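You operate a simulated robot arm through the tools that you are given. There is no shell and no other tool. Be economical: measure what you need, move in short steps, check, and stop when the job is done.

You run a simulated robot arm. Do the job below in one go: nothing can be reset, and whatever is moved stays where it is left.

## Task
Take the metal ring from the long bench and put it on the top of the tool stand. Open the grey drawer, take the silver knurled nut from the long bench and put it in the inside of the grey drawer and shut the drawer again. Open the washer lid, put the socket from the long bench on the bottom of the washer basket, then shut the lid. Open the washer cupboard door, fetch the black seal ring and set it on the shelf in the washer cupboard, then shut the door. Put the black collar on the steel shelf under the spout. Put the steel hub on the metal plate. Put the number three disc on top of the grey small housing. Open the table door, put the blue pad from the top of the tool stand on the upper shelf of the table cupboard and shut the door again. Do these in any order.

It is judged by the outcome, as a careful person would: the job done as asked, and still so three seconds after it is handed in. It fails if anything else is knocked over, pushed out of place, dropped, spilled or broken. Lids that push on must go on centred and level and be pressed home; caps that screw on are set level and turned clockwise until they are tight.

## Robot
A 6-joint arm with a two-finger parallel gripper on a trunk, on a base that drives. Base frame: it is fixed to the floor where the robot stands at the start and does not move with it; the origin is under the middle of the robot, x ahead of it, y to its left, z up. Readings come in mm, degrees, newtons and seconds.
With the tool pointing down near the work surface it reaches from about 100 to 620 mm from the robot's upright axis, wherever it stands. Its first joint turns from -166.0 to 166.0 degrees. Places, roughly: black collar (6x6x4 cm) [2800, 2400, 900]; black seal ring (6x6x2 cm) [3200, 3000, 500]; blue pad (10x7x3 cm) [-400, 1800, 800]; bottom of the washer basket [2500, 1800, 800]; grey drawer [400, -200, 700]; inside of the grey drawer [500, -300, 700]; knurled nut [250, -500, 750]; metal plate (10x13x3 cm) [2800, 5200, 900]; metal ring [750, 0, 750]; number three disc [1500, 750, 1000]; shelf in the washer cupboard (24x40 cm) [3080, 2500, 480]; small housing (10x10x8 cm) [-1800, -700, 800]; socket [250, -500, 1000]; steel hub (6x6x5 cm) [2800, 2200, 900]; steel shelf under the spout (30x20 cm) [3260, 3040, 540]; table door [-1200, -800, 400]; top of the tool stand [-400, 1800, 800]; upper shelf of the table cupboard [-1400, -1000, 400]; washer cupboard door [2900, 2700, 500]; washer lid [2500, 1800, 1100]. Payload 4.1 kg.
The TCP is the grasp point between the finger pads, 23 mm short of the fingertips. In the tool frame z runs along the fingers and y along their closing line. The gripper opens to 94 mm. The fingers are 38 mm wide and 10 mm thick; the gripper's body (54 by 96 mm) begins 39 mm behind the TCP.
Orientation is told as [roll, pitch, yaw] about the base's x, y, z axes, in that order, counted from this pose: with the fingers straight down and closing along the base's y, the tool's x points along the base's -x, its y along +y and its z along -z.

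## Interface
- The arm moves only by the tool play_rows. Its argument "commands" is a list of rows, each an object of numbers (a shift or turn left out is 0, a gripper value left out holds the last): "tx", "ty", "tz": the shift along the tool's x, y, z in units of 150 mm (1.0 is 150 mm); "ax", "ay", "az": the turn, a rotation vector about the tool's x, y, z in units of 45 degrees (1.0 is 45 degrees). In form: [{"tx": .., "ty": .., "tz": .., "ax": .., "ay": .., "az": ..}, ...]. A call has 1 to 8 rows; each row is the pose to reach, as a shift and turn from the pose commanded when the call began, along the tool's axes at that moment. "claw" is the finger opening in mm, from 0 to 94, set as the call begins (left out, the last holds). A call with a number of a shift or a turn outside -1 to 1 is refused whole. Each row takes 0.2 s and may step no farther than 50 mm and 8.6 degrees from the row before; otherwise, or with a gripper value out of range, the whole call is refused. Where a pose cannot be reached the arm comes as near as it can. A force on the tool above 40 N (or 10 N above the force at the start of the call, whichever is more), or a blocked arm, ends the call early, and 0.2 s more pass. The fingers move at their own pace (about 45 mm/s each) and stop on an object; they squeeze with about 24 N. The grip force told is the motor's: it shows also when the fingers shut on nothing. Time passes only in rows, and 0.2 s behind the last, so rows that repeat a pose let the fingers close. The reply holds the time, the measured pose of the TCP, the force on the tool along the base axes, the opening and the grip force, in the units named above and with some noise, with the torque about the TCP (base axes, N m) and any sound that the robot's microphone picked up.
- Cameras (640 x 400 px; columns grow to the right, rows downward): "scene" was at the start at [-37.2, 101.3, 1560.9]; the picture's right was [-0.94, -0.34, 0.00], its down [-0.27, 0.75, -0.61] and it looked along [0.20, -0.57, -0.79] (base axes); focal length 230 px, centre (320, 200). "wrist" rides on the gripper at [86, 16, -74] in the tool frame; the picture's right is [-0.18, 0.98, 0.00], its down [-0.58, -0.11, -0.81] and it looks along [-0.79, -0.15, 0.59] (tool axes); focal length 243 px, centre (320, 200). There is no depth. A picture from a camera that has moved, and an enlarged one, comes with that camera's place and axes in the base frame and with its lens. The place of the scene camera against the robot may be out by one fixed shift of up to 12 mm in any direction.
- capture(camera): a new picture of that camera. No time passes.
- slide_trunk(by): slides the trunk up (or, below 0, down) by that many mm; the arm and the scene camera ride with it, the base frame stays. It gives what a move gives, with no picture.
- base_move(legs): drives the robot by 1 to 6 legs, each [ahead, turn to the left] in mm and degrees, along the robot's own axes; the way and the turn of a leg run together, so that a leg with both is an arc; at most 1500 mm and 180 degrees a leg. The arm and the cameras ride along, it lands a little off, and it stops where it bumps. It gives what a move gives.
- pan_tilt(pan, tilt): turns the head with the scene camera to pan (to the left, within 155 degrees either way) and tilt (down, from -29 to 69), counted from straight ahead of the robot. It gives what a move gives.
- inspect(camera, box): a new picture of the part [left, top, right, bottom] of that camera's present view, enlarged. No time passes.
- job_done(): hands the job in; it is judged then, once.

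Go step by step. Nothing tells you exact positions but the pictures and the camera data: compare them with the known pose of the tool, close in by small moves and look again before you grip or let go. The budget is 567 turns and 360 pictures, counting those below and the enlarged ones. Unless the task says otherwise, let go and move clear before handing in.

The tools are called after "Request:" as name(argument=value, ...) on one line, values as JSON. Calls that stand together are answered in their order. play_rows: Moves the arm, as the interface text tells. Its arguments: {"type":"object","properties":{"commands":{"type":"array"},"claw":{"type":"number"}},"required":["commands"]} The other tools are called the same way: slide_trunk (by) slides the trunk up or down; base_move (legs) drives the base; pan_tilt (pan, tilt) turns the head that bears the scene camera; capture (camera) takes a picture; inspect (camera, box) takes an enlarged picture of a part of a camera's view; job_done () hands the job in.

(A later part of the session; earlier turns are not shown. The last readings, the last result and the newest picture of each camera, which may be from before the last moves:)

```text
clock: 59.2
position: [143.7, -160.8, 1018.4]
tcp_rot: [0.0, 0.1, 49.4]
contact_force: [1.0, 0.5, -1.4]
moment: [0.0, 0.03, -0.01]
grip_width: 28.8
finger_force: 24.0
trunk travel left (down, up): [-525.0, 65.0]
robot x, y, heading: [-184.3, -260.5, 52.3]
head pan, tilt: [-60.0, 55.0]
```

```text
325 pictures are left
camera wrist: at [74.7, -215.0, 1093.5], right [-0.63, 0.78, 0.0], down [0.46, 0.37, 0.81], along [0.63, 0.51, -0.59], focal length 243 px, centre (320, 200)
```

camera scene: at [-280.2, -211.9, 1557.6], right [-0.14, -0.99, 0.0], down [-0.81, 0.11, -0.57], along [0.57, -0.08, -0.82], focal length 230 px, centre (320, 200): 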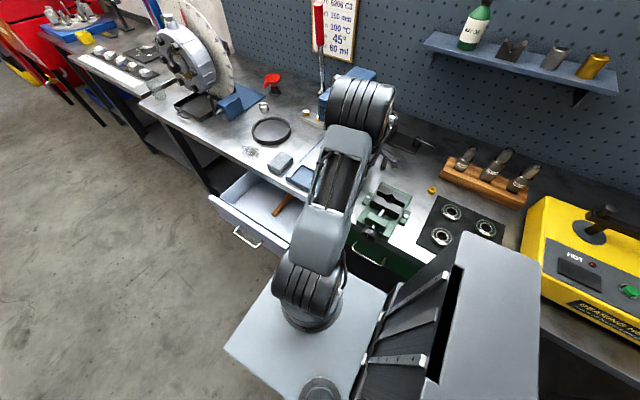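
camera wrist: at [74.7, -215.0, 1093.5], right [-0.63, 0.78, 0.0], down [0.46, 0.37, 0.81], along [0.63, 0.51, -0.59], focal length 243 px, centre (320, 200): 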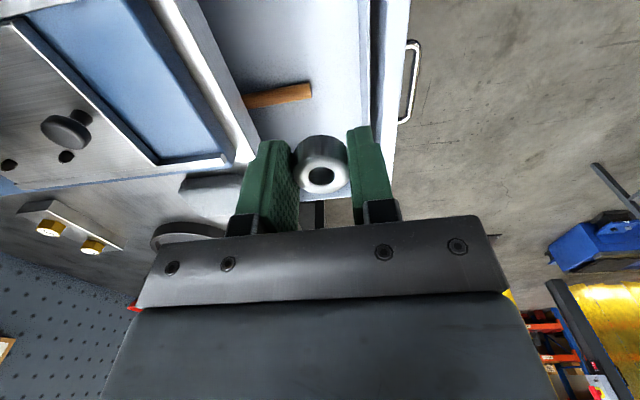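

Request:
play_rows(commands=[{"tx": -0.17, "ty": 0.05}, {"tx": -0.34, "ty": 0.1}])

Request:
slide_trunk(by=-230)

Request:
capture(camera="wrist")

Request:
capture(camera="scene")

```text
clock: 59.9
position: [165.7, -111.8, 1019.8]
tcp_rot: [0.0, 0.1, 49.6]
contact_force: [0.6, -0.8, -0.3]
moment: [0.02, -0.02, 0.0]
grip_width: 28.8
finger_force: 23.6
trunk travel left (down, up): [-525.0, 65.0]
robot x, y, heading: [-181.8, -265.0, 52.3]
head pan, tilt: [-60.0, 55.0]
```

```text
clock: 62.3
position: [165.1, -111.6, 788.4]
tcp_rot: [0.0, 0.1, 49.5]
contact_force: [1.4, 0.4, -0.8]
moment: [0.01, 0.02, -0.02]
grip_width: 28.7
finger_force: 24.1
trunk travel left (down, up): [-295.0, 295.0]
robot x, y, heading: [-183.7, -260.7, 52.0]
head pan, tilt: [-60.0, 55.0]
```

```text
324 pictures are left
camera wrist: at [96.5, -166.8, 863.4], right [-0.63, 0.78, 0.0], down [0.46, 0.37, 0.81], along [0.63, 0.51, -0.59], focal length 243 px, centre (320, 200)
```

wrist: 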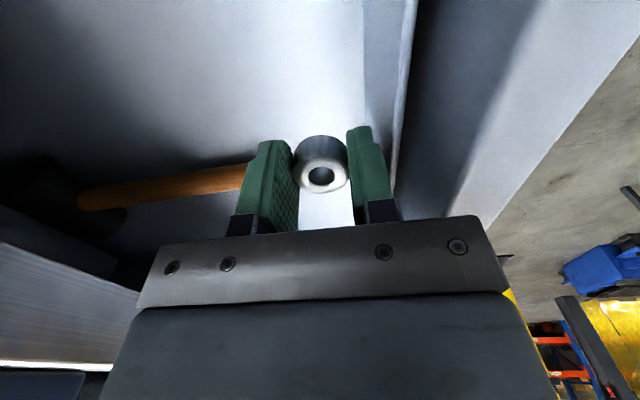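

```text
323 pictures are left
camera scene: at [-280.4, -211.7, 1327.6], right [-0.14, -0.99, 0.0], down [-0.81, 0.11, -0.57], along [0.57, -0.08, -0.82], focal length 230 px, centre (320, 200)
```

scene: 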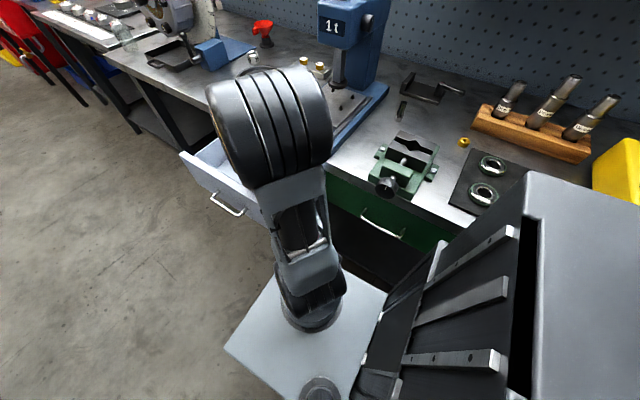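

Request:
play_rows(commands=[{"ty": -0.27}, {"ty": -0.27, "tz": 0.2}, {"ty": -0.27, "tz": 0.35}])

Request:
capture(camera="wrist")

```text
clock: 63.1
position: [196.5, -139.4, 736.6]
tcp_rot: [-0.1, 0.0, 49.5]
contact_force: [0.1, -0.3, -0.5]
moment: [0.01, -0.01, 0.02]
grip_width: 28.5
finger_force: 24.0
trunk travel left (down, up): [-295.0, 295.0]
robot x, y, heading: [-179.4, -261.1, 52.0]
head pan, tilt: [-60.0, 55.0]
```

```text
322 pictures are left
camera wrist: at [128.3, -193.3, 811.2], right [-0.63, 0.78, 0.0], down [0.46, 0.37, 0.81], along [0.63, 0.51, -0.59], focal length 243 px, centre (320, 200)
```

wrist: 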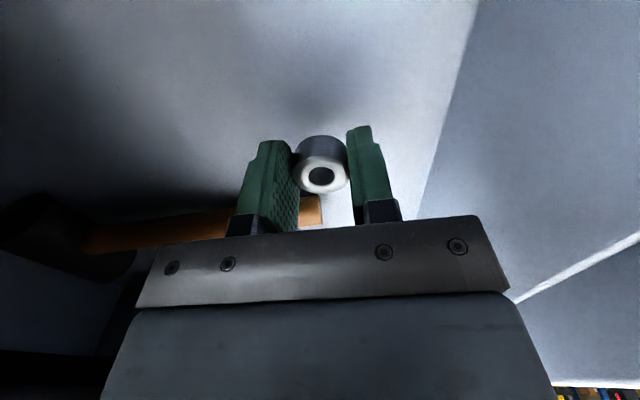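

Request:
play_rows(commands=[{"tz": 0.06}, {"tz": 0.1}, {"tz": 0.13}, {"tz": 0.16}])

Request:
capture(camera="wrist")

```text
clock: 64.1
position: [198.2, -138.5, 712.4]
tcp_rot: [0.0, 0.0, 49.6]
contact_force: [0.3, 0.0, -0.1]
moment: [-0.01, 0.0, 0.0]
grip_width: 28.9
finger_force: 24.3
trunk travel left (down, up): [-295.0, 295.0]
robot x, y, heading: [-181.3, -261.3, 52.2]
head pan, tilt: [-60.0, 55.0]
```

```text
321 pictures are left
camera wrist: at [127.8, -192.9, 787.2], right [-0.63, 0.78, 0.0], down [0.46, 0.37, 0.81], along [0.63, 0.51, -0.59], focal length 243 px, centre (320, 200)
```

wrist: 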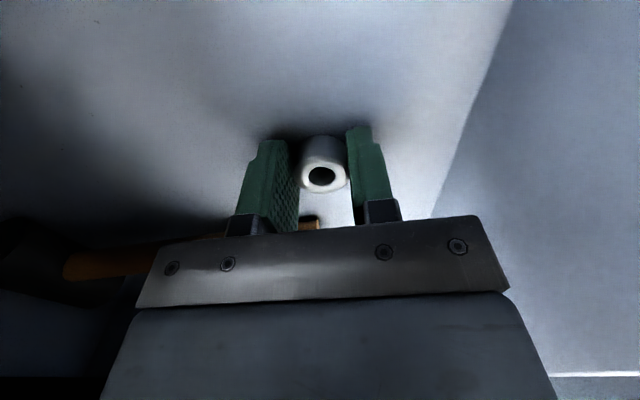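

Very near the floor now; continue in small steps until contact.

Request:
play_rows(commands=[{"tz": 0.015}, {"tz": 0.03}, {"tz": 0.045}, {"tz": 0.06}])

```text
clock: 64.8
position: [198.1, -139.6, 710.1]
tcp_rot: [-0.1, -0.2, 49.5]
contact_force: [-4.0, -5.7, 23.2]
moment: [-0.38, 1.05, 0.17]
grip_width: 28.9
finger_force: 24.3
trunk travel left (down, up): [-295.0, 295.0]
robot x, y, heading: [-181.6, -260.0, 52.1]
head pan, tilt: [-60.0, 55.0]
stopped in row 3: the force on the tool passed its limit at 46 N (the readings are from after the stop); the commanded pose is now the measured one
```

Request:
play_rows(commands=[{"tz": -0.005}, {"tz": -0.005}, {"tz": -0.005}], claw=50)

Request:
play_rows(commands=[{"tz": -0.2}, {"tz": -0.5}, {"tz": -0.8}, {"tz": -1.0}])

Request:
capture(camera="wrist")

```text
clock: 65.7
position: [197.7, -138.1, 709.8]
tcp_rot: [-0.2, -0.2, 49.6]
contact_force: [-3.4, -3.1, 23.1]
moment: [0.05, 0.88, -0.06]
grip_width: 50.1
finger_force: 0.4
trunk travel left (down, up): [-295.0, 295.0]
robot x, y, heading: [-183.5, -263.7, 52.2]
head pan, tilt: [-60.0, 55.0]
```

```text
clock: 66.7
position: [195.6, -137.4, 859.1]
tcp_rot: [-0.1, -0.1, 49.5]
contact_force: [0.2, -0.3, -0.1]
moment: [0.0, -0.03, 0.02]
grip_width: 50.0
finger_force: 0.2
trunk travel left (down, up): [-295.0, 295.0]
robot x, y, heading: [-185.0, -260.2, 52.1]
head pan, tilt: [-60.0, 55.0]
```

```text
320 pictures are left
camera wrist: at [126.5, -192.4, 933.6], right [-0.63, 0.78, 0.0], down [0.46, 0.37, 0.81], along [0.63, 0.51, -0.59], focal length 243 px, centre (320, 200)
```

wrist: 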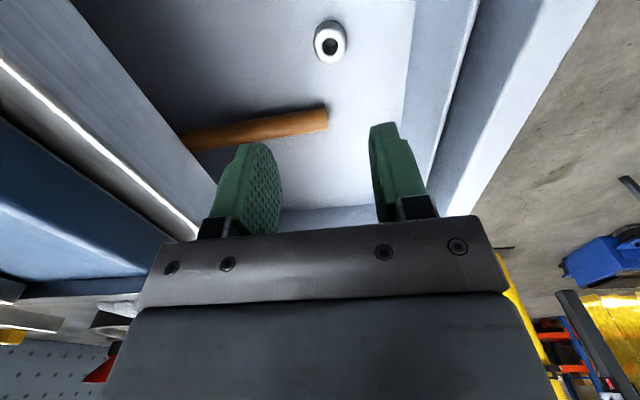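

The nut lies in the drawer. Now back out, tilt horizontal and push the drawer shut by its handle.

Request:
play_rows(commands=[{"ty": 0.25, "tx": -0.1}, {"ty": 0.5, "tx": -0.2}, {"ty": 0.75, "tx": -0.3}, {"ty": 1.0, "tx": -0.4}])

Request:
play_rows(commands=[{"ty": 0.2, "tx": -0.1, "ax": 0.17}, {"ty": 0.4, "tx": -0.2, "ax": 0.34}, {"ty": 0.53, "tx": -0.21, "ax": 0.51}, {"ty": 0.53, "tx": -0.21, "ax": 0.68}, {"ty": 0.53, "tx": -0.21, "ax": 0.85}, {"ty": 0.53, "tx": -0.21, "ax": 1.0}])

Request:
play_rows(commands=[{"ax": 0.18}, {"ax": 0.36}, {"ax": 0.54}, {"ax": 0.72}, {"ax": 0.9}, {"ax": 1.0}])

Request:
slide_trunk(by=-124)

Request:
capture(camera="wrist")

```text
clock: 67.7
position: [122.0, 4.6, 856.3]
tcp_rot: [0.0, -0.1, 49.5]
contact_force: [-0.6, 0.4, -0.2]
moment: [0.04, 0.0, -0.01]
grip_width: 50.0
finger_force: 0.0
trunk travel left (down, up): [-295.0, 295.0]
robot x, y, heading: [-180.0, -267.3, 52.2]
head pan, tilt: [-60.0, 55.0]
```

```text
clock: 69.0
position: [83.3, 80.1, 859.6]
tcp_rot: [-45.2, -0.2, 49.6]
contact_force: [1.0, -0.6, -0.5]
moment: [0.02, -0.03, 0.0]
grip_width: 50.0
finger_force: 0.1
trunk travel left (down, up): [-295.0, 295.0]
robot x, y, heading: [-183.5, -261.0, 52.1]
head pan, tilt: [-60.0, 55.0]
```

```text
clock: 70.5
position: [82.2, 80.3, 858.4]
tcp_rot: [-90.3, -0.1, 49.6]
contact_force: [-0.1, 0.7, -0.3]
moment: [0.01, 0.01, 0.01]
grip_width: 50.5
finger_force: 0.0
trunk travel left (down, up): [-295.0, 295.0]
robot x, y, heading: [-181.1, -263.1, 52.1]
head pan, tilt: [-60.0, 55.0]
```

```text
clock: 72.0
position: [83.2, 80.4, 733.6]
tcp_rot: [-90.1, -0.1, 49.5]
contact_force: [-0.5, -0.2, 0.0]
moment: [-0.04, 0.01, -0.01]
grip_width: 49.9
finger_force: 0.1
trunk travel left (down, up): [-171.0, 419.0]
robot x, y, heading: [-180.1, -263.8, 52.0]
head pan, tilt: [-60.0, 55.0]
```

```text
319 pictures are left
camera wrist: at [-31.1, 63.0, 718.1], right [0.12, 0.14, -0.98], down [-0.24, 0.97, 0.11], along [0.96, 0.22, 0.15], focal length 243 px, centre (320, 200)
```

wrist: 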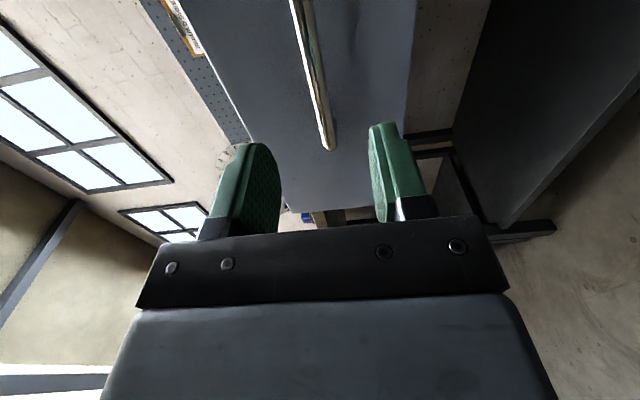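

Request:
play_rows(commands=[{"tz": 0.2}, {"tz": 0.4}, {"tz": 0.615}])

Request:
play_rows(commands=[{}, {}, {}, {}], claw=5)

Request:
play_rows(commands=[{"tz": 0.15}, {"tz": 0.35, "tx": 0.01}, {"tz": 0.6, "tx": 0.02}, {"tz": 0.8, "tx": 0.03}, {"tz": 1.0, "tx": 0.035}])

```text
clock: 72.8
position: [152.4, 20.6, 735.8]
tcp_rot: [-90.0, 0.0, 49.5]
contact_force: [-0.3, -0.1, 0.3]
moment: [-0.02, 0.02, -0.01]
grip_width: 50.1
finger_force: 0.0
trunk travel left (down, up): [-171.0, 419.0]
robot x, y, heading: [-177.0, -263.3, 52.2]
head pan, tilt: [-60.0, 55.0]
```

```text
clock: 73.8
position: [151.9, 19.5, 734.9]
tcp_rot: [-90.2, 0.1, 49.5]
contact_force: [-1.4, -1.9, -7.8]
moment: [-0.04, -0.03, 0.2]
grip_width: 11.4
finger_force: 45.1
trunk travel left (down, up): [-171.0, 419.0]
robot x, y, heading: [-182.3, -259.6, 52.2]
head pan, tilt: [-60.0, 55.0]
```

```text
clock: 75.0
position: [265.7, -82.4, 735.4]
tcp_rot: [-90.0, -0.1, 49.7]
contact_force: [20.3, 22.0, 0.2]
moment: [-0.17, 0.2, -0.39]
grip_width: 11.6
finger_force: 45.0
trunk travel left (down, up): [-171.0, 419.0]
robot x, y, heading: [-182.6, -260.6, 52.1]
head pan, tilt: [-60.0, 55.0]
```

Request:
play_rows(commands=[{"tz": 0.1, "tx": -0.025}, {"tz": 0.22, "tx": -0.025}, {"tz": 0.3, "tx": -0.02}, {"tz": 0.36, "tx": -0.02}, {"tz": 0.4, "tx": -0.02}])

```text
clock: 76.0
position: [301.9, -112.5, 735.5]
tcp_rot: [-90.1, 0.2, 49.7]
contact_force: [-12.4, 3.5, 3.5]
moment: [0.14, -0.08, -0.75]
grip_width: 11.8
finger_force: 45.1
trunk travel left (down, up): [-171.0, 419.0]
robot x, y, heading: [-184.3, -262.9, 52.5]
head pan, tilt: [-60.0, 55.0]
stopped in row 5: the force on the tool passed its limit at 48 N (the readings are from after the stop); the commanded pose is now the measured one
```

Drawer is home. Release and back out.

Request:
play_rows(commands=[{}, {}, {"tz": -0.25}, {"tz": -0.5}, {"tz": -0.8}, {"tz": -1.0}], claw=50)

Request:
slide_trunk(by=300)

Request:
play_rows(commands=[{"ax": -0.18}, {"ax": -0.36}, {"ax": -0.54}, {"ax": -0.72}, {"ax": -0.9}, {"ax": -1.0}])

Request:
play_rows(commands=[{"ax": -0.18}, {"ax": -0.36}, {"ax": -0.54}, {"ax": -0.72}, {"ax": -0.9}, {"ax": -1.0}])

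Request:
pan_tilt(pan=-30, tilt=50)

Request:
capture(camera="scene")

```text
clock: 77.4
position: [188.7, -16.9, 732.8]
tcp_rot: [-90.1, 0.1, 49.7]
contact_force: [-0.4, 0.1, 0.1]
moment: [-0.01, 0.0, -0.01]
grip_width: 50.0
finger_force: 0.1
trunk travel left (down, up): [-171.0, 419.0]
robot x, y, heading: [-180.4, -262.1, 52.3]
head pan, tilt: [-60.0, 55.0]
```

```text
clock: 80.4
position: [190.3, -16.7, 1033.4]
tcp_rot: [-90.0, 0.1, 49.7]
contact_force: [0.1, -0.1, 0.1]
moment: [-0.05, -0.02, 0.01]
grip_width: 50.1
finger_force: 0.1
trunk travel left (down, up): [-471.0, 119.0]
robot x, y, heading: [-183.5, -261.3, 52.3]
head pan, tilt: [-60.0, 55.0]
```

```text
clock: 81.8
position: [189.4, -17.0, 1032.1]
tcp_rot: [-44.9, 0.2, 49.8]
contact_force: [1.2, 0.2, -0.2]
moment: [0.0, 0.01, -0.02]
grip_width: 50.3
finger_force: 0.0
trunk travel left (down, up): [-471.0, 119.0]
robot x, y, heading: [-181.1, -258.5, 52.2]
head pan, tilt: [-60.0, 55.0]
```

```text
clock: 83.2
position: [188.4, -17.7, 1033.2]
tcp_rot: [0.0, 0.0, 49.7]
contact_force: [-0.2, 0.5, -0.2]
moment: [0.0, -0.01, 0.01]
grip_width: 50.3
finger_force: 0.1
trunk travel left (down, up): [-471.0, 119.0]
robot x, y, heading: [-179.6, -262.0, 52.0]
head pan, tilt: [-60.0, 55.0]
```

```text
clock: 84.2
position: [190.8, -16.9, 1033.2]
tcp_rot: [-0.1, 0.1, 49.7]
contact_force: [-0.1, 0.2, 0.3]
moment: [0.0, 0.0, 0.07]
grip_width: 50.0
finger_force: 0.0
trunk travel left (down, up): [-471.0, 119.0]
robot x, y, heading: [-179.6, -262.7, 52.3]
head pan, tilt: [-30.0, 50.0]
```

```text
318 pictures are left
camera scene: at [-281.0, -173.4, 1510.1], right [0.38, -0.93, 0.0], down [-0.71, -0.29, -0.64], along [0.6, 0.24, -0.77], focal length 230 px, centre (320, 200)
```

scene: 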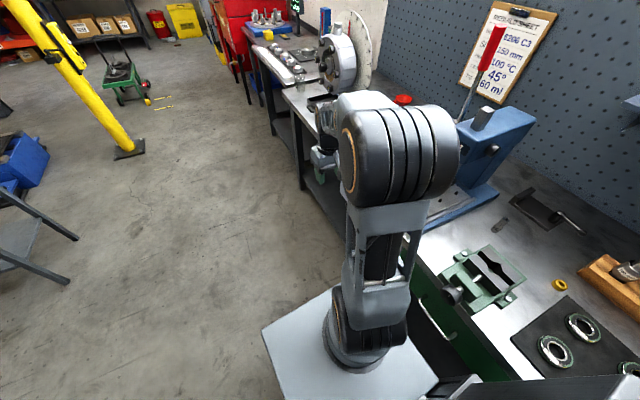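

Drawer shut. Next, the metal ring "26": drive along the bench to stand abreast of it.

Request:
base_move(legs=[[0, -7], [720, 0], [0, 3.5]])

Request:
pan_tilt(pan=-70, tilt=50)

Request:
capture(camera="scene")

Request:
capture(camera="wrist")

```text
clock: 89.1
position: [704.4, 465.6, 1033.0]
tcp_rot: [0.0, 0.2, 46.1]
contact_force: [0.5, -0.5, 0.2]
moment: [0.02, 0.0, 0.02]
grip_width: 50.1
finger_force: 0.0
trunk travel left (down, up): [-471.0, 119.0]
robot x, y, heading: [318.5, 243.7, 48.8]
head pan, tilt: [-30.0, 50.0]
```

```text
clock: 90.1
position: [703.8, 464.9, 1034.4]
tcp_rot: [-0.1, 0.2, 46.2]
contact_force: [-0.4, -0.5, 0.4]
moment: [0.0, 0.02, 0.01]
grip_width: 50.0
finger_force: 0.1
trunk travel left (down, up): [-471.0, 119.0]
robot x, y, heading: [319.3, 243.1, 48.8]
head pan, tilt: [-70.0, 50.0]
```

```text
317 pictures are left
camera scene: at [223.7, 285.8, 1510.1], right [-0.36, -0.93, 0.0], down [-0.71, 0.28, -0.64], along [0.6, -0.23, -0.77], focal length 230 px, centre (320, 200)
```

scene: 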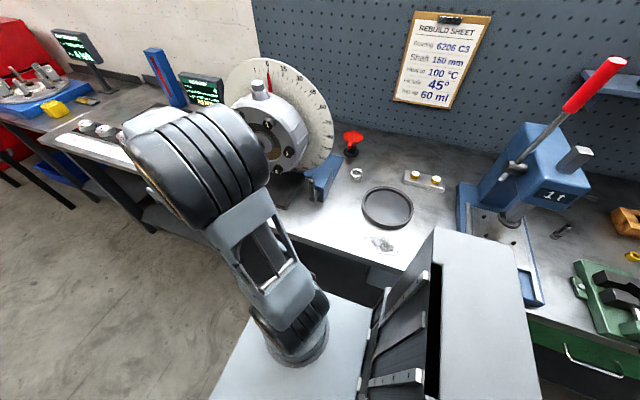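

```text
316 pictures are left
camera wrist: at [631.8, 414.9, 1107.9], right [-0.58, 0.81, 0.0], down [0.48, 0.35, 0.81], along [0.66, 0.47, -0.59], focal length 243 px, centre (320, 200)
```

wrist: 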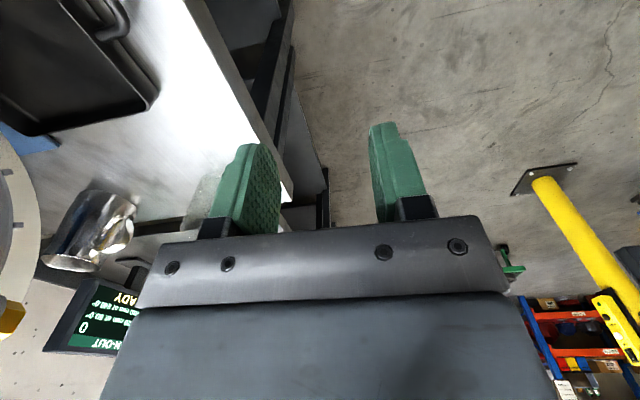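

Ring confirmed near (795,-87). I swing the arm over via the aisle side, clear of the dial housing.

Request:
play_rows(commands=[{"tx": 0.25, "ty": -0.13}, {"tx": 0.5, "ty": -0.26}, {"tx": 0.75, "ty": -0.39}, {"tx": 1.0, "ty": -0.53}], claw=80)

Request:
play_rows(commands=[{"tx": 0.25, "ty": -0.13}, {"tx": 0.5, "ty": -0.26}, {"tx": 0.75, "ty": -0.39}, {"tx": 1.0, "ty": -0.53}])

Request:
play_rows(commands=[{"tx": 0.2, "ty": -0.2}, {"tx": 0.23, "ty": -0.5}, {"tx": 0.23, "ty": -0.8}, {"tx": 0.23, "ty": -1.0}])

Request:
capture(camera="wrist")

Request:
capture(camera="scene")

```text
clock: 91.1
position: [657.5, 301.4, 1034.8]
tcp_rot: [0.0, 0.1, 46.3]
contact_force: [1.0, -0.3, -0.4]
moment: [-0.01, -0.01, 0.02]
grip_width: 80.0
finger_force: 0.0
trunk travel left (down, up): [-471.0, 119.0]
robot x, y, heading: [318.0, 244.6, 48.8]
head pan, tilt: [-70.0, 50.0]
```

```text
clock: 92.1
position: [610.8, 139.4, 1035.6]
tcp_rot: [0.0, 0.2, 46.2]
contact_force: [-0.2, -0.4, 1.0]
moment: [-0.01, -0.01, 0.02]
grip_width: 80.2
finger_force: 0.1
trunk travel left (down, up): [-471.0, 119.0]
robot x, y, heading: [317.5, 247.0, 48.4]
head pan, tilt: [-70.0, 50.0]
```

```text
clock: 93.1
position: [695.5, 7.0, 1033.2]
tcp_rot: [0.0, 0.2, 46.3]
contact_force: [0.4, 0.6, -0.3]
moment: [0.01, -0.03, -0.01]
grip_width: 80.0
finger_force: 0.0
trunk travel left (down, up): [-471.0, 119.0]
robot x, y, heading: [318.0, 243.8, 49.0]
head pan, tilt: [-70.0, 50.0]
```

```text
315 pictures are left
camera wrist: at [624.2, -43.2, 1107.3], right [-0.58, 0.81, 0.0], down [0.48, 0.35, 0.81], along [0.65, 0.47, -0.59], focal length 243 px, centre (320, 200)
```

wrist: 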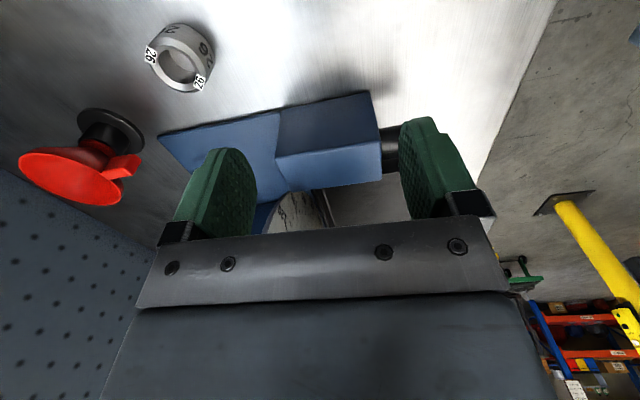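

```text
314 pictures are left
camera scene: at [224.1, 285.4, 1510.1], right [-0.36, -0.93, 0.0], down [-0.71, 0.28, -0.64], along [0.6, -0.23, -0.77], focal length 230 px, centre (320, 200)
```

scene: 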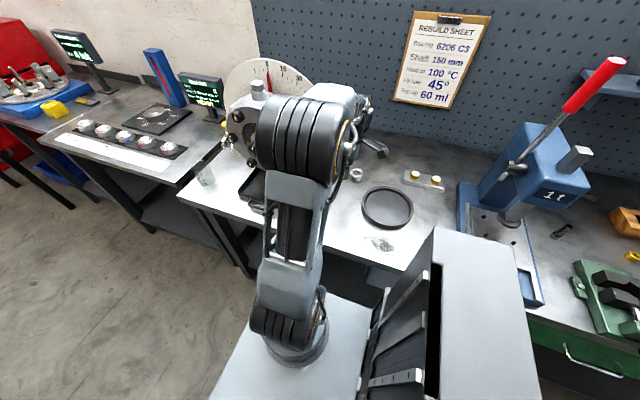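

Request:
play_rows(commands=[{"tx": 0.03, "ty": -0.3}, {"tx": 0.07, "ty": -0.6}, {"tx": 0.07, "ty": -0.85}, {"tx": 0.07, "ty": -0.85, "tz": 0.3}, {"tx": 0.07, "ty": -0.85, "tz": 0.6}])

Request:
capture(camera="wrist")

```text
clock: 94.3
position: [779.8, -84.9, 946.7]
tcp_rot: [0.1, 0.1, 46.3]
contact_force: [0.3, -0.6, 0.1]
moment: [-0.03, -0.03, -0.02]
grip_width: 80.2
finger_force: 0.0
trunk travel left (down, up): [-471.0, 119.0]
robot x, y, heading: [319.2, 243.4, 48.9]
head pan, tilt: [-70.0, 50.0]
```

```text
313 pictures are left
camera wrist: at [708.0, -136.9, 1020.5], right [-0.58, 0.81, 0.0], down [0.48, 0.35, 0.81], along [0.65, 0.47, -0.59], focal length 243 px, centre (320, 200)
```

wrist: 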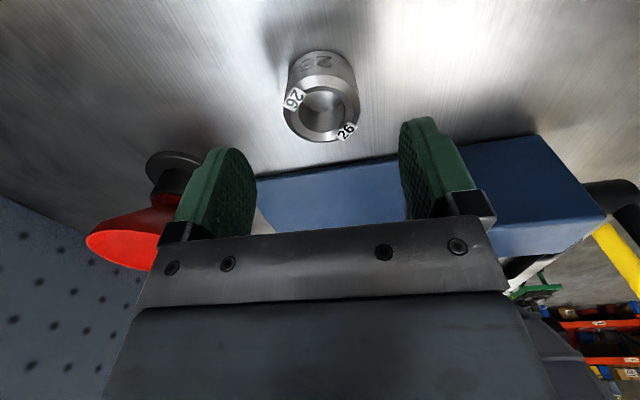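

Request:
play_rows(commands=[{"tx": 0.05, "ty": 0.01, "tz": 0.15}, {"tx": 0.05, "ty": 0.01, "tz": 0.3}, {"tx": 0.05, "ty": 0.01, "tz": 0.4}])

Request:
capture(camera="wrist")

Request:
play_rows(commands=[{}, {}, {}, {}], claw=30)

Request:
capture(camera="wrist")

```text
clock: 95.1
position: [774.0, -88.7, 885.5]
tcp_rot: [0.1, 0.1, 46.1]
contact_force: [0.5, 0.0, -0.6]
moment: [-0.02, -0.04, 0.02]
grip_width: 80.1
finger_force: 0.0
trunk travel left (down, up): [-471.0, 119.0]
robot x, y, heading: [321.6, 242.1, 48.8]
head pan, tilt: [-70.0, 50.0]
```

```text
312 pictures are left
camera wrist: at [702.2, -140.8, 960.6], right [-0.58, 0.81, 0.0], down [0.48, 0.35, 0.81], along [0.66, 0.47, -0.59], focal length 243 px, centre (320, 200)
```

wrist: 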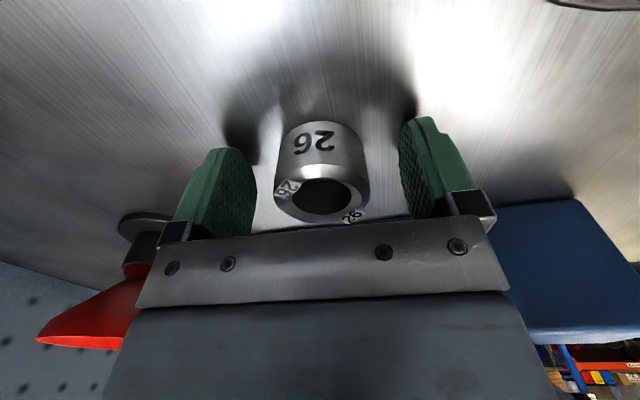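

```text
clock: 96.1
position: [774.6, -89.0, 886.4]
tcp_rot: [0.0, 0.2, 46.1]
contact_force: [-0.6, -0.8, 0.1]
moment: [0.03, -0.04, -0.02]
grip_width: 45.9
finger_force: 24.3
trunk travel left (down, up): [-471.0, 119.0]
robot x, y, heading: [317.3, 241.1, 48.9]
head pan, tilt: [-70.0, 50.0]
```

```text
311 pictures are left
camera wrist: at [702.1, -140.8, 960.6], right [-0.58, 0.81, 0.0], down [0.48, 0.35, 0.81], along [0.65, 0.47, -0.59], focal length 243 px, centre (320, 200)
```

wrist: 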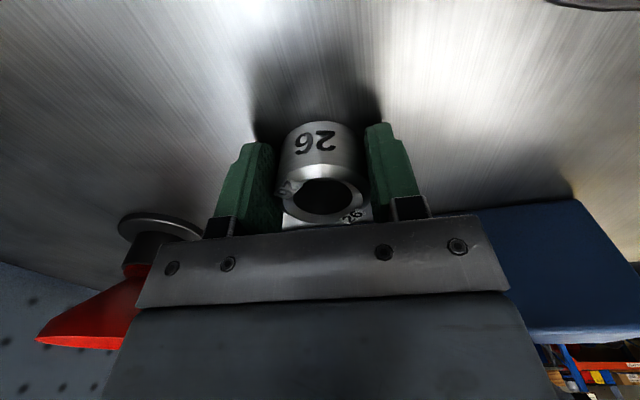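

Ring gripped (46 mm). Lift and fold the arm back to the aisle side.

Request:
play_rows(commands=[{"tz": -0.25}, {"tz": -0.55}, {"tz": -0.85}, {"tz": -1.0}])

Request:
play_rows(commands=[{"ty": 0.3}, {"ty": 0.6}, {"ty": 0.85}, {"ty": 1.0}])

Request:
play_rows(commands=[{"ty": 0.3}, {"ty": 0.6, "tx": -0.1}, {"ty": 0.75, "tx": -0.35}, {"ty": 0.85, "tx": -0.65}, {"ty": 1.0, "tx": -0.9}])

Request:
play_rows(commands=[{"ty": 0.2, "tx": -0.2}, {"ty": 0.4, "tx": -0.4}, {"ty": 0.6, "tx": -0.6}, {"ty": 0.8, "tx": -0.8}])

Request:
pan_tilt(pan=70, tilt=25)

Request:
capture(camera="scene")

```text
clock: 97.1
position: [775.8, -89.4, 1035.6]
tcp_rot: [0.0, 0.0, 46.3]
contact_force: [0.3, -0.8, -0.6]
moment: [0.02, 0.03, -0.01]
grip_width: 45.7
finger_force: 24.3
trunk travel left (down, up): [-471.0, 119.0]
robot x, y, heading: [317.8, 243.6, 48.9]
head pan, tilt: [-70.0, 50.0]
```

```text
clock: 98.1
position: [666.5, 14.6, 1036.7]
tcp_rot: [0.0, 0.1, 46.2]
contact_force: [0.3, 0.0, -0.6]
moment: [-0.03, 0.02, 0.0]
grip_width: 45.8
finger_force: 23.9
trunk travel left (down, up): [-471.0, 119.0]
robot x, y, heading: [317.1, 242.7, 48.9]
head pan, tilt: [-70.0, 50.0]
```

```text
clock: 99.3
position: [648.2, 217.2, 1035.0]
tcp_rot: [0.0, 0.0, 46.3]
contact_force: [0.4, 0.2, -0.8]
moment: [0.02, 0.01, -0.03]
grip_width: 45.8
finger_force: 24.1
trunk travel left (down, up): [-471.0, 119.0]
robot x, y, heading: [319.0, 244.0, 48.5]
head pan, tilt: [-70.0, 50.0]
```

```text
clock: 100.3
position: [645.6, 383.9, 1032.7]
tcp_rot: [0.1, 0.2, 46.3]
contact_force: [0.8, -0.3, 0.0]
moment: [-0.01, 0.0, -0.01]
grip_width: 45.9
finger_force: 23.2
trunk travel left (down, up): [-471.0, 119.0]
robot x, y, heading: [324.2, 246.3, 48.6]
head pan, tilt: [-70.0, 50.0]
```

```text
clock: 102.6
position: [645.1, 382.9, 1034.2]
tcp_rot: [0.0, 0.2, 46.2]
contact_force: [-0.3, -0.5, -1.9]
moment: [-0.03, 0.0, -0.02]
grip_width: 46.0
finger_force: 24.0
trunk travel left (down, up): [-471.0, 119.0]
robot x, y, heading: [318.1, 241.6, 49.0]
head pan, tilt: [70.0, 25.0]
```

```text
310 pictures are left
camera scene: at [107.7, 394.4, 1547.6], right [0.88, 0.48, 0.0], down [0.2, -0.37, -0.91], along [-0.44, 0.79, -0.42], focal length 230 px, centre (320, 200)
```

scene: 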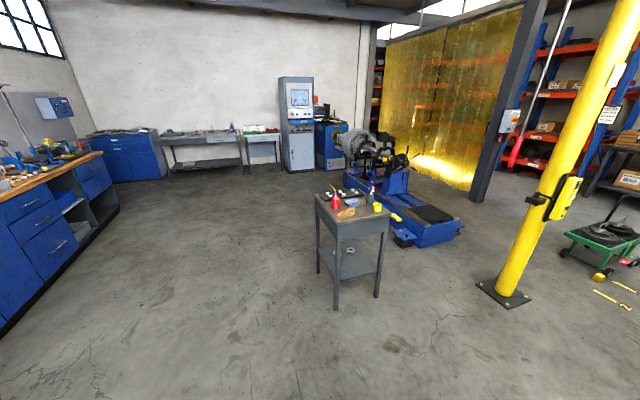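

Request:
base_move(legs=[[0, 65.7], [1100, 0]])

Request:
pan_tilt(pan=0, tilt=50)

Request:
capture(camera="scene")

Request:
capture(camera="wrist")

```text
clock: 104.3
position: [575.9, 485.3, 1033.5]
tcp_rot: [0.1, 0.2, 66.2]
contact_force: [0.1, -0.3, -1.1]
moment: [-0.04, 0.0, 0.03]
grip_width: 45.9
finger_force: 23.6
trunk travel left (down, up): [-471.0, 119.0]
robot x, y, heading: [318.8, 241.5, 68.4]
head pan, tilt: [70.0, 25.0]
stopped in leg 1: the robot was blocked; the commanded pose is now the measured one
```

```text
clock: 105.7
position: [576.5, 485.9, 1034.7]
tcp_rot: [0.0, 0.1, 66.2]
contact_force: [-0.4, 0.3, -0.7]
moment: [0.0, 0.03, -0.04]
grip_width: 45.9
finger_force: 24.0
trunk travel left (down, up): [-471.0, 119.0]
robot x, y, heading: [315.3, 243.5, 68.1]
head pan, tilt: [0.0, 50.0]
```

```text
309 pictures are left
camera scene: at [166.2, 325.8, 1510.1], right [0.93, -0.37, 0.0], down [-0.28, -0.71, -0.64], along [0.24, 0.6, -0.77], focal length 230 px, centre (320, 200)
```

scene: 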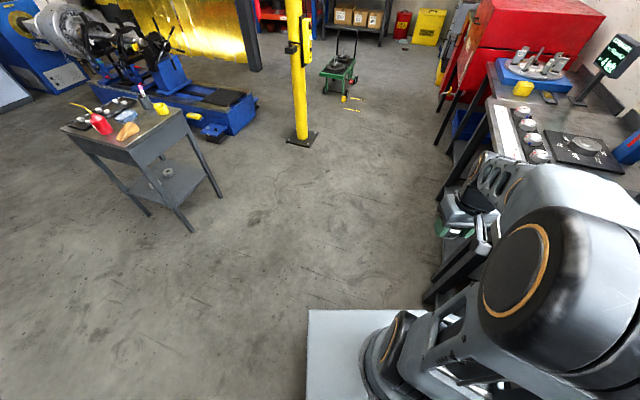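

```text
308 pictures are left
camera wrist: at [526.1, 413.9, 1108.2], right [-0.82, 0.57, 0.0], down [0.33, 0.49, 0.81], along [0.46, 0.66, -0.59], focal length 243 px, centre (320, 200)
```

wrist: 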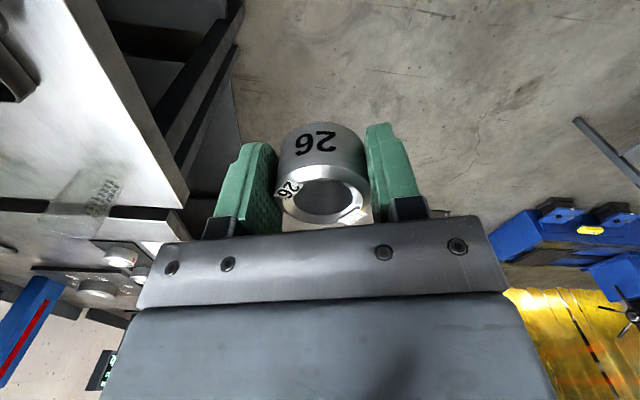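

The rear column was blocked by the bench during the turn. I'll drive forward away from the bench before turning further.

Request:
base_move(legs=[[300, 0]])

Request:
base_move(legs=[[0, 52]])

Request:
pan_tilt(pan=-110, tilt=35)

Request:
capture(camera="scene")

```text
clock: 107.8
position: [687.7, 767.5, 1033.1]
tcp_rot: [0.0, 0.1, 66.3]
contact_force: [-0.3, 0.3, -0.6]
moment: [-0.02, -0.02, 0.02]
grip_width: 46.0
finger_force: 24.2
trunk travel left (down, up): [-471.0, 119.0]
robot x, y, heading: [423.3, 524.2, 68.5]
head pan, tilt: [0.0, 50.0]
```

```text
clock: 110.5
position: [397.1, 878.9, 1033.5]
tcp_rot: [0.1, 0.1, 118.1]
contact_force: [-0.3, 0.7, -1.1]
moment: [0.0, -0.02, 0.03]
grip_width: 46.0
finger_force: 24.0
trunk travel left (down, up): [-471.0, 119.0]
robot x, y, heading: [427.0, 528.8, 120.3]
head pan, tilt: [0.0, 50.0]
```

```text
clock: 112.4
position: [396.9, 879.1, 1035.0]
tcp_rot: [0.0, 0.1, 118.1]
contact_force: [-0.9, -0.6, -1.0]
moment: [0.0, -0.01, 0.03]
grip_width: 45.8
finger_force: 23.8
trunk travel left (down, up): [-471.0, 119.0]
robot x, y, heading: [427.2, 526.6, 120.4]
head pan, tilt: [-110.0, 35.0]
```

```text
307 pictures are left
camera scene: at [398.9, 411.0, 1531.8], right [0.18, -0.98, 0.0], down [-0.56, -0.1, -0.82], along [0.81, 0.15, -0.57], focal length 230 px, centre (320, 200)
```

scene: 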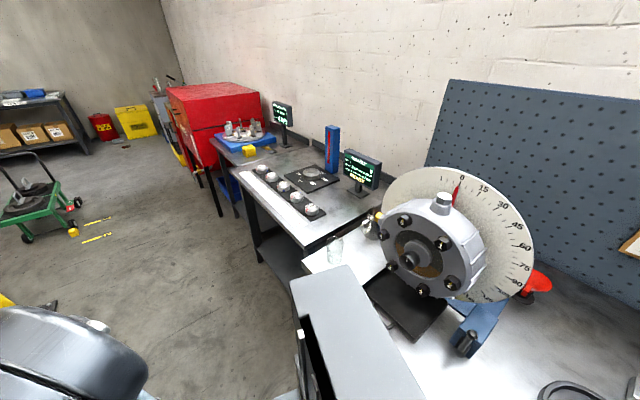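

Request:
base_move(legs=[[0, 2.5], [960, 0]])

Request:
pan_tilt(pan=0, tilt=50)

Request:
capture(camera="scene")

Request:
capture(camera="wrist")

```text
clock: 117.8
position: [-133.3, 1684.1, 1033.4]
tcp_rot: [0.0, 0.1, 120.2]
contact_force: [-0.3, -0.1, 0.0]
moment: [-0.07, 0.0, -0.01]
grip_width: 45.7
finger_force: 24.2
trunk travel left (down, up): [-471.0, 119.0]
robot x, y, heading: [-93.7, 1329.7, 122.3]
head pan, tilt: [-110.0, 35.0]
```

```text
clock: 119.6
position: [-132.9, 1683.0, 1034.0]
tcp_rot: [-0.1, 0.1, 120.3]
contact_force: [-0.3, 0.0, -0.9]
moment: [-0.03, 0.01, 0.01]
grip_width: 45.6
finger_force: 24.1
trunk travel left (down, up): [-471.0, 119.0]
robot x, y, heading: [-91.7, 1333.5, 122.5]
head pan, tilt: [0.0, 50.0]
```

```text
306 pictures are left
camera scene: at [-241.0, 1261.4, 1510.1], right [0.84, 0.54, 0.0], down [0.41, -0.65, -0.64], along [-0.35, 0.54, -0.77], focal length 230 px, centre (320, 200)
```

scene: 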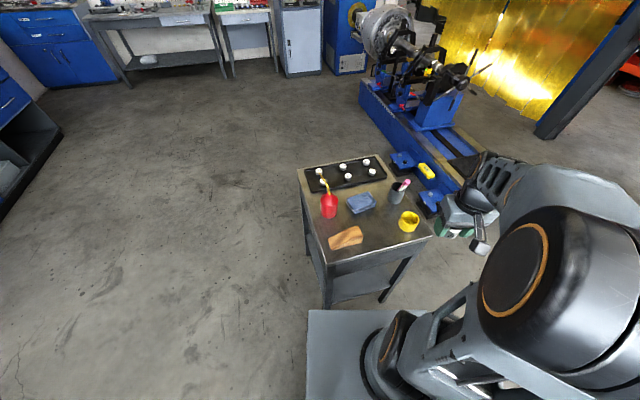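

```text
305 pictures are left
camera wrist: at [-104.4, 1600.9, 1108.2], right [-0.94, -0.34, 0.0], down [-0.2, 0.56, 0.81], along [-0.27, 0.76, -0.59], focal length 243 px, centre (320, 200)
```

wrist: 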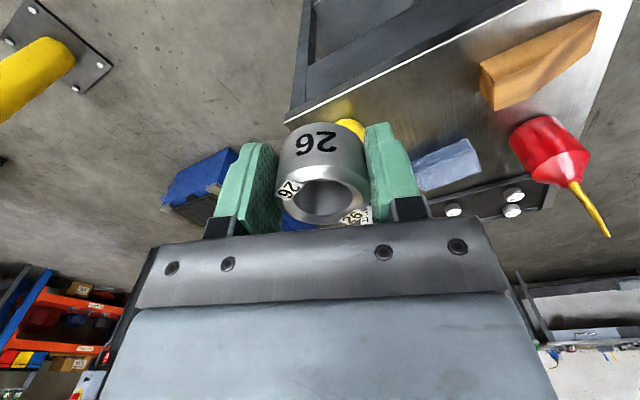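

Request:
inspect(camera="scene", box=[280, 140, 440, 240])

```text
4.00 times, centred on (360, 190) of scene
camera zoom: at [-241.0, 1261.4, 1510.1], right [0.84, 0.54, 0.0], down [0.41, -0.65, -0.64], along [-0.35, 0.54, -0.77], focal length 919 px, centre (160, 240)
```

zoom: 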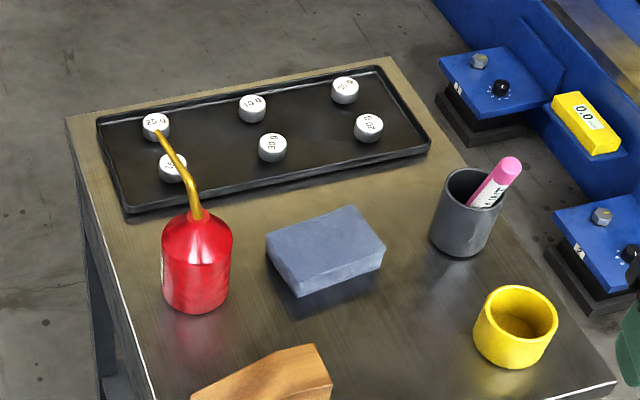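

The stand top is ~z 790; blue pad near (-416,1822). I'll set the ring in the free area at about (-320,1795).

Request:
play_rows(commands=[{"tx": -0.25, "ty": 0.14}, {"tx": -0.5, "ty": 0.28}, {"tx": -0.75, "ty": 0.42}, {"tx": -1.0, "ty": 0.56}])

Request:
play_rows(commands=[{"tx": -0.27, "ty": 0.14}, {"tx": -0.27, "ty": 0.14, "tz": 0.3}, {"tx": -0.27, "ty": 0.14, "tz": 0.6}, {"tx": -0.27, "ty": 0.14, "tz": 0.87}])

Request:
capture(camera="wrist")

Request:
capture(camera="scene")

```text
clock: 120.6
position: [-279.9, 1772.2, 1032.4]
tcp_rot: [0.0, 0.0, 120.2]
contact_force: [-0.7, 0.0, -1.7]
moment: [0.01, 0.01, 0.02]
grip_width: 45.9
finger_force: 24.4
trunk travel left (down, up): [-471.0, 119.0]
robot x, y, heading: [-89.9, 1334.9, 122.5]
head pan, tilt: [0.0, 50.0]
```

```text
clock: 121.6
position: [-320.5, 1794.8, 901.9]
tcp_rot: [0.0, 0.1, 120.2]
contact_force: [-0.1, -1.0, -1.9]
moment: [-0.02, 0.0, -0.02]
grip_width: 46.1
finger_force: 24.3
trunk travel left (down, up): [-471.0, 119.0]
robot x, y, heading: [-89.7, 1330.8, 122.4]
head pan, tilt: [0.0, 50.0]
```

```text
303 pictures are left
camera wrist: at [-291.7, 1712.3, 975.8], right [-0.94, -0.34, 0.0], down [-0.2, 0.56, 0.81], along [-0.27, 0.76, -0.59], focal length 243 px, centre (320, 200)
```

wrist: 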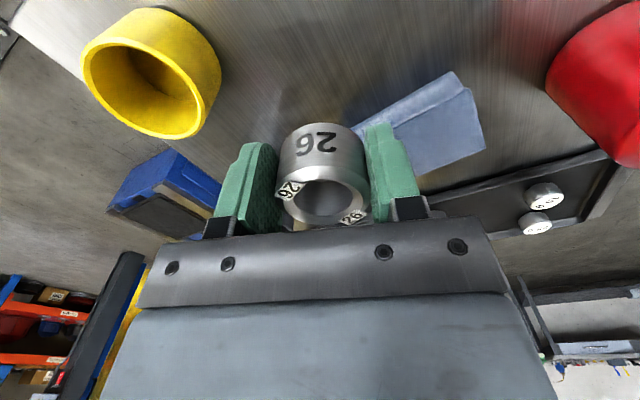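

```text
302 pictures are left
camera scene: at [-241.3, 1261.6, 1510.1], right [0.84, 0.54, 0.0], down [0.41, -0.65, -0.64], along [-0.35, 0.54, -0.77], focal length 230 px, centre (320, 200)
```

scene: 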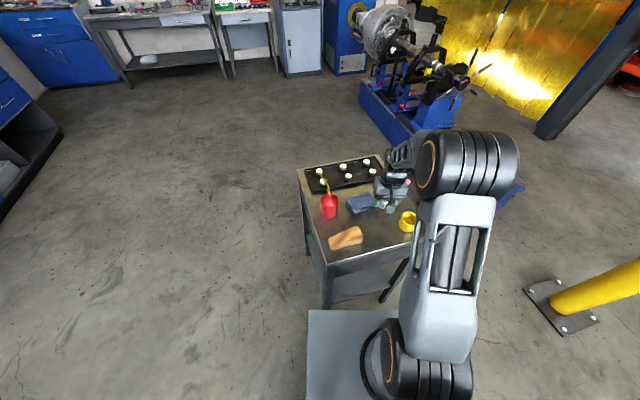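

Request:
play_rows(commands=[{"tx": 0.08, "tz": 0.2}, {"tx": 0.08, "tz": 0.4}, {"tx": 0.08, "tz": 0.5}])

Request:
capture(camera="wrist")

Request:
play_rows(commands=[{"tz": 0.03}, {"tz": 0.05}, {"tz": 0.07}, {"tz": 0.09}, {"tz": 0.11}, {"tz": 0.13}])

```text
clock: 122.4
position: [-314.1, 1784.1, 825.9]
tcp_rot: [0.0, 0.1, 120.2]
contact_force: [-0.3, -0.6, 6.0]
moment: [-0.1, -0.06, 0.0]
grip_width: 45.8
finger_force: 23.9
trunk travel left (down, up): [-471.0, 119.0]
robot x, y, heading: [-88.7, 1332.8, 122.3]
head pan, tilt: [0.0, 50.0]
```

```text
301 pictures are left
camera wrist: at [-285.2, 1700.7, 900.3], right [-0.94, -0.34, 0.0], down [-0.2, 0.56, 0.81], along [-0.27, 0.76, -0.59], focal length 243 px, centre (320, 200)
```

wrist: 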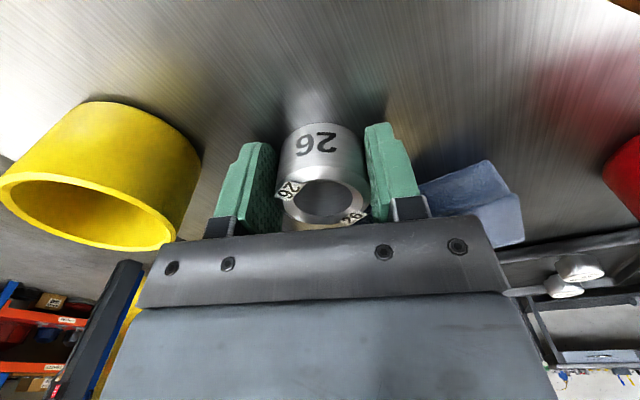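

```text
clock: 123.1
position: [-315.1, 1784.5, 823.5]
tcp_rot: [0.0, -0.2, 120.3]
contact_force: [3.8, -10.6, 22.8]
moment: [-0.93, 0.21, 0.26]
grip_width: 46.0
finger_force: 24.0
trunk travel left (down, up): [-471.0, 119.0]
robot x, y, heading: [-86.3, 1327.5, 122.7]
head pan, tilt: [0.0, 50.0]
stopped in row 3: the force on the tool passed its limit at 45 N (the readings are from after the stop); the commanded pose is now the measured one
```

Contact with the stand. Release and lift.

Request:
play_rows(commands=[{"tz": -0.008}, {"tz": -0.008}, {"tz": -0.008}], claw=58)

Request:
play_rows(commands=[{"tz": -0.2}, {"tz": -0.5}, {"tz": -0.8}])

Request:
capture(camera="wrist")

```text
clock: 123.9
position: [-313.3, 1785.2, 823.6]
tcp_rot: [0.0, -0.3, 120.2]
contact_force: [15.2, 4.7, 22.7]
moment: [-0.46, -0.28, 0.29]
grip_width: 53.4
finger_force: 0.0
trunk travel left (down, up): [-471.0, 119.0]
robot x, y, heading: [-84.4, 1334.5, 122.6]
head pan, tilt: [0.0, 50.0]
```

```text
clock: 124.7
position: [-315.0, 1783.8, 941.8]
tcp_rot: [0.0, -0.1, 120.2]
contact_force: [-0.3, 0.6, -0.4]
moment: [-0.02, 0.01, 0.01]
grip_width: 57.8
finger_force: 0.1
trunk travel left (down, up): [-471.0, 119.0]
robot x, y, heading: [-91.1, 1329.2, 122.9]
head pan, tilt: [0.0, 50.0]
```

```text
300 pictures are left
camera wrist: at [-285.2, 1701.0, 1016.2], right [-0.94, -0.34, 0.0], down [-0.2, 0.56, 0.81], along [-0.27, 0.76, -0.59], focal length 243 px, centre (320, 200)
```

wrist: 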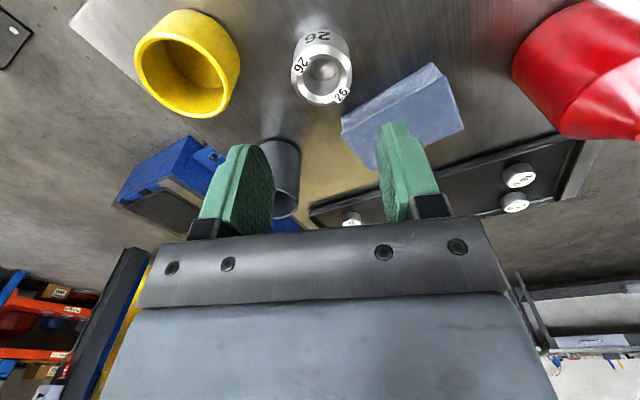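

The ring stands on the tool stand. Next, the blue pad at about (-413,1826), long side along ~54°. I'll turn the tool to close across its 70 mm side.

Request:
play_rows(commands=[{"az": 0.18, "tz": -0.1}, {"az": 0.36, "tz": -0.2}, {"az": 0.54, "tz": -0.3}, {"az": 0.72, "tz": -0.3}, {"az": 0.9, "tz": -0.3}, {"az": 1.0, "tz": -0.3}], claw=92)

Request:
play_rows(commands=[{"az": 0.18}, {"az": 0.36}, {"az": 0.47}])

Request:
capture(camera="wrist")

```text
clock: 126.1
position: [-316.4, 1783.6, 986.7]
tcp_rot: [0.1, 0.0, 75.1]
contact_force: [-0.1, 0.5, 0.0]
moment: [0.02, -0.01, -0.01]
grip_width: 92.0
finger_force: 0.0
trunk travel left (down, up): [-471.0, 119.0]
robot x, y, heading: [-89.2, 1332.6, 122.7]
head pan, tilt: [0.0, 50.0]
```

```text
clock: 126.9
position: [-314.9, 1785.0, 986.8]
tcp_rot: [0.1, 0.0, 53.8]
contact_force: [0.3, 0.2, 0.5]
moment: [0.02, -0.01, 0.02]
grip_width: 91.9
finger_force: 0.1
trunk travel left (down, up): [-471.0, 119.0]
robot x, y, heading: [-90.9, 1332.0, 122.9]
head pan, tilt: [0.0, 50.0]
```

```text
299 pictures are left
camera wrist: at [-379.6, 1724.6, 1060.7], right [-0.69, 0.73, 0.0], down [0.43, 0.4, 0.81], along [0.59, 0.55, -0.59], focal length 243 px, centre (320, 200)
```

wrist: 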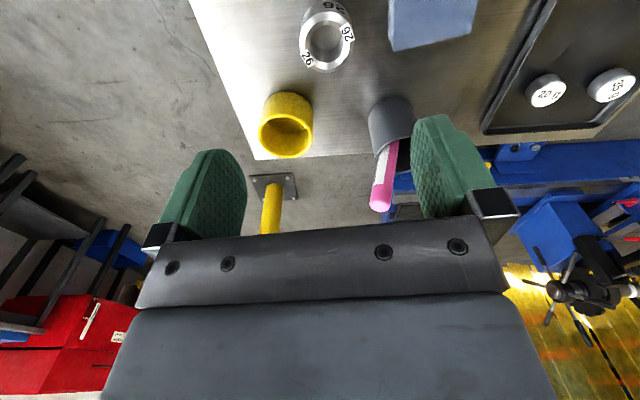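

Request:
play_rows(commands=[{"tx": 0.04, "ty": 0.3}, {"tx": 0.08, "ty": 0.6}, {"tx": 0.08, "ty": 0.69, "tz": 0.2}])

Request:
capture(camera="wrist")

Request:
pan_tilt(pan=15, tilt=55)

Request:
capture(camera="scene")

```text
clock: 127.7
position: [-405.4, 1835.9, 956.6]
tcp_rot: [0.0, -0.1, 54.0]
contact_force: [-0.7, -0.2, -1.0]
moment: [0.01, 0.05, -0.02]
grip_width: 91.9
finger_force: 0.1
trunk travel left (down, up): [-471.0, 119.0]
robot x, y, heading: [-88.5, 1333.4, 122.7]
head pan, tilt: [0.0, 50.0]
```

```text
298 pictures are left
camera wrist: at [-469.6, 1775.8, 1030.9], right [-0.69, 0.73, 0.0], down [0.43, 0.4, 0.81], along [0.59, 0.56, -0.59], focal length 243 px, centre (320, 200)
```

wrist: 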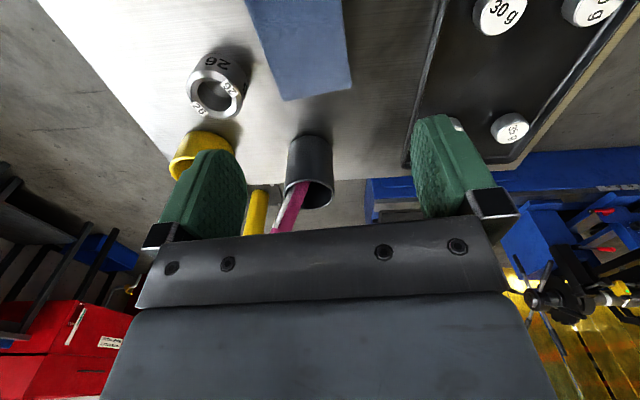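

```text
clock: 128.5
position: [-405.0, 1836.9, 956.7]
tcp_rot: [0.1, -0.1, 54.1]
contact_force: [-0.3, 0.3, 0.0]
moment: [-0.02, 0.04, -0.02]
grip_width: 92.2
finger_force: 0.1
trunk travel left (down, up): [-471.0, 119.0]
robot x, y, heading: [-89.1, 1330.7, 122.4]
head pan, tilt: [15.0, 55.0]
```

```text
297 pictures are left
camera scene: at [-252.8, 1245.0, 1503.6], right [0.68, 0.74, 0.0], down [0.6, -0.55, -0.57], along [-0.42, 0.39, -0.82], focal length 230 px, centre (320, 200)
```

scene: 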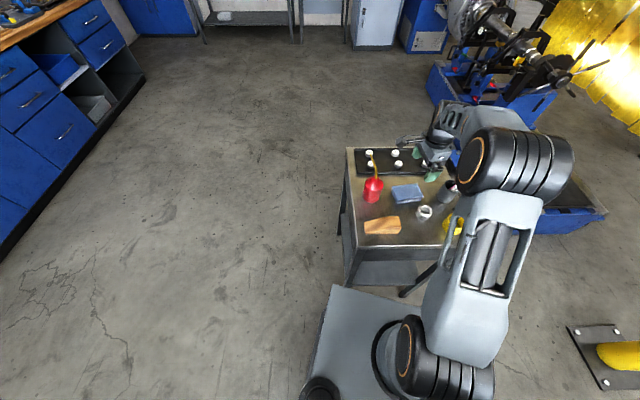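

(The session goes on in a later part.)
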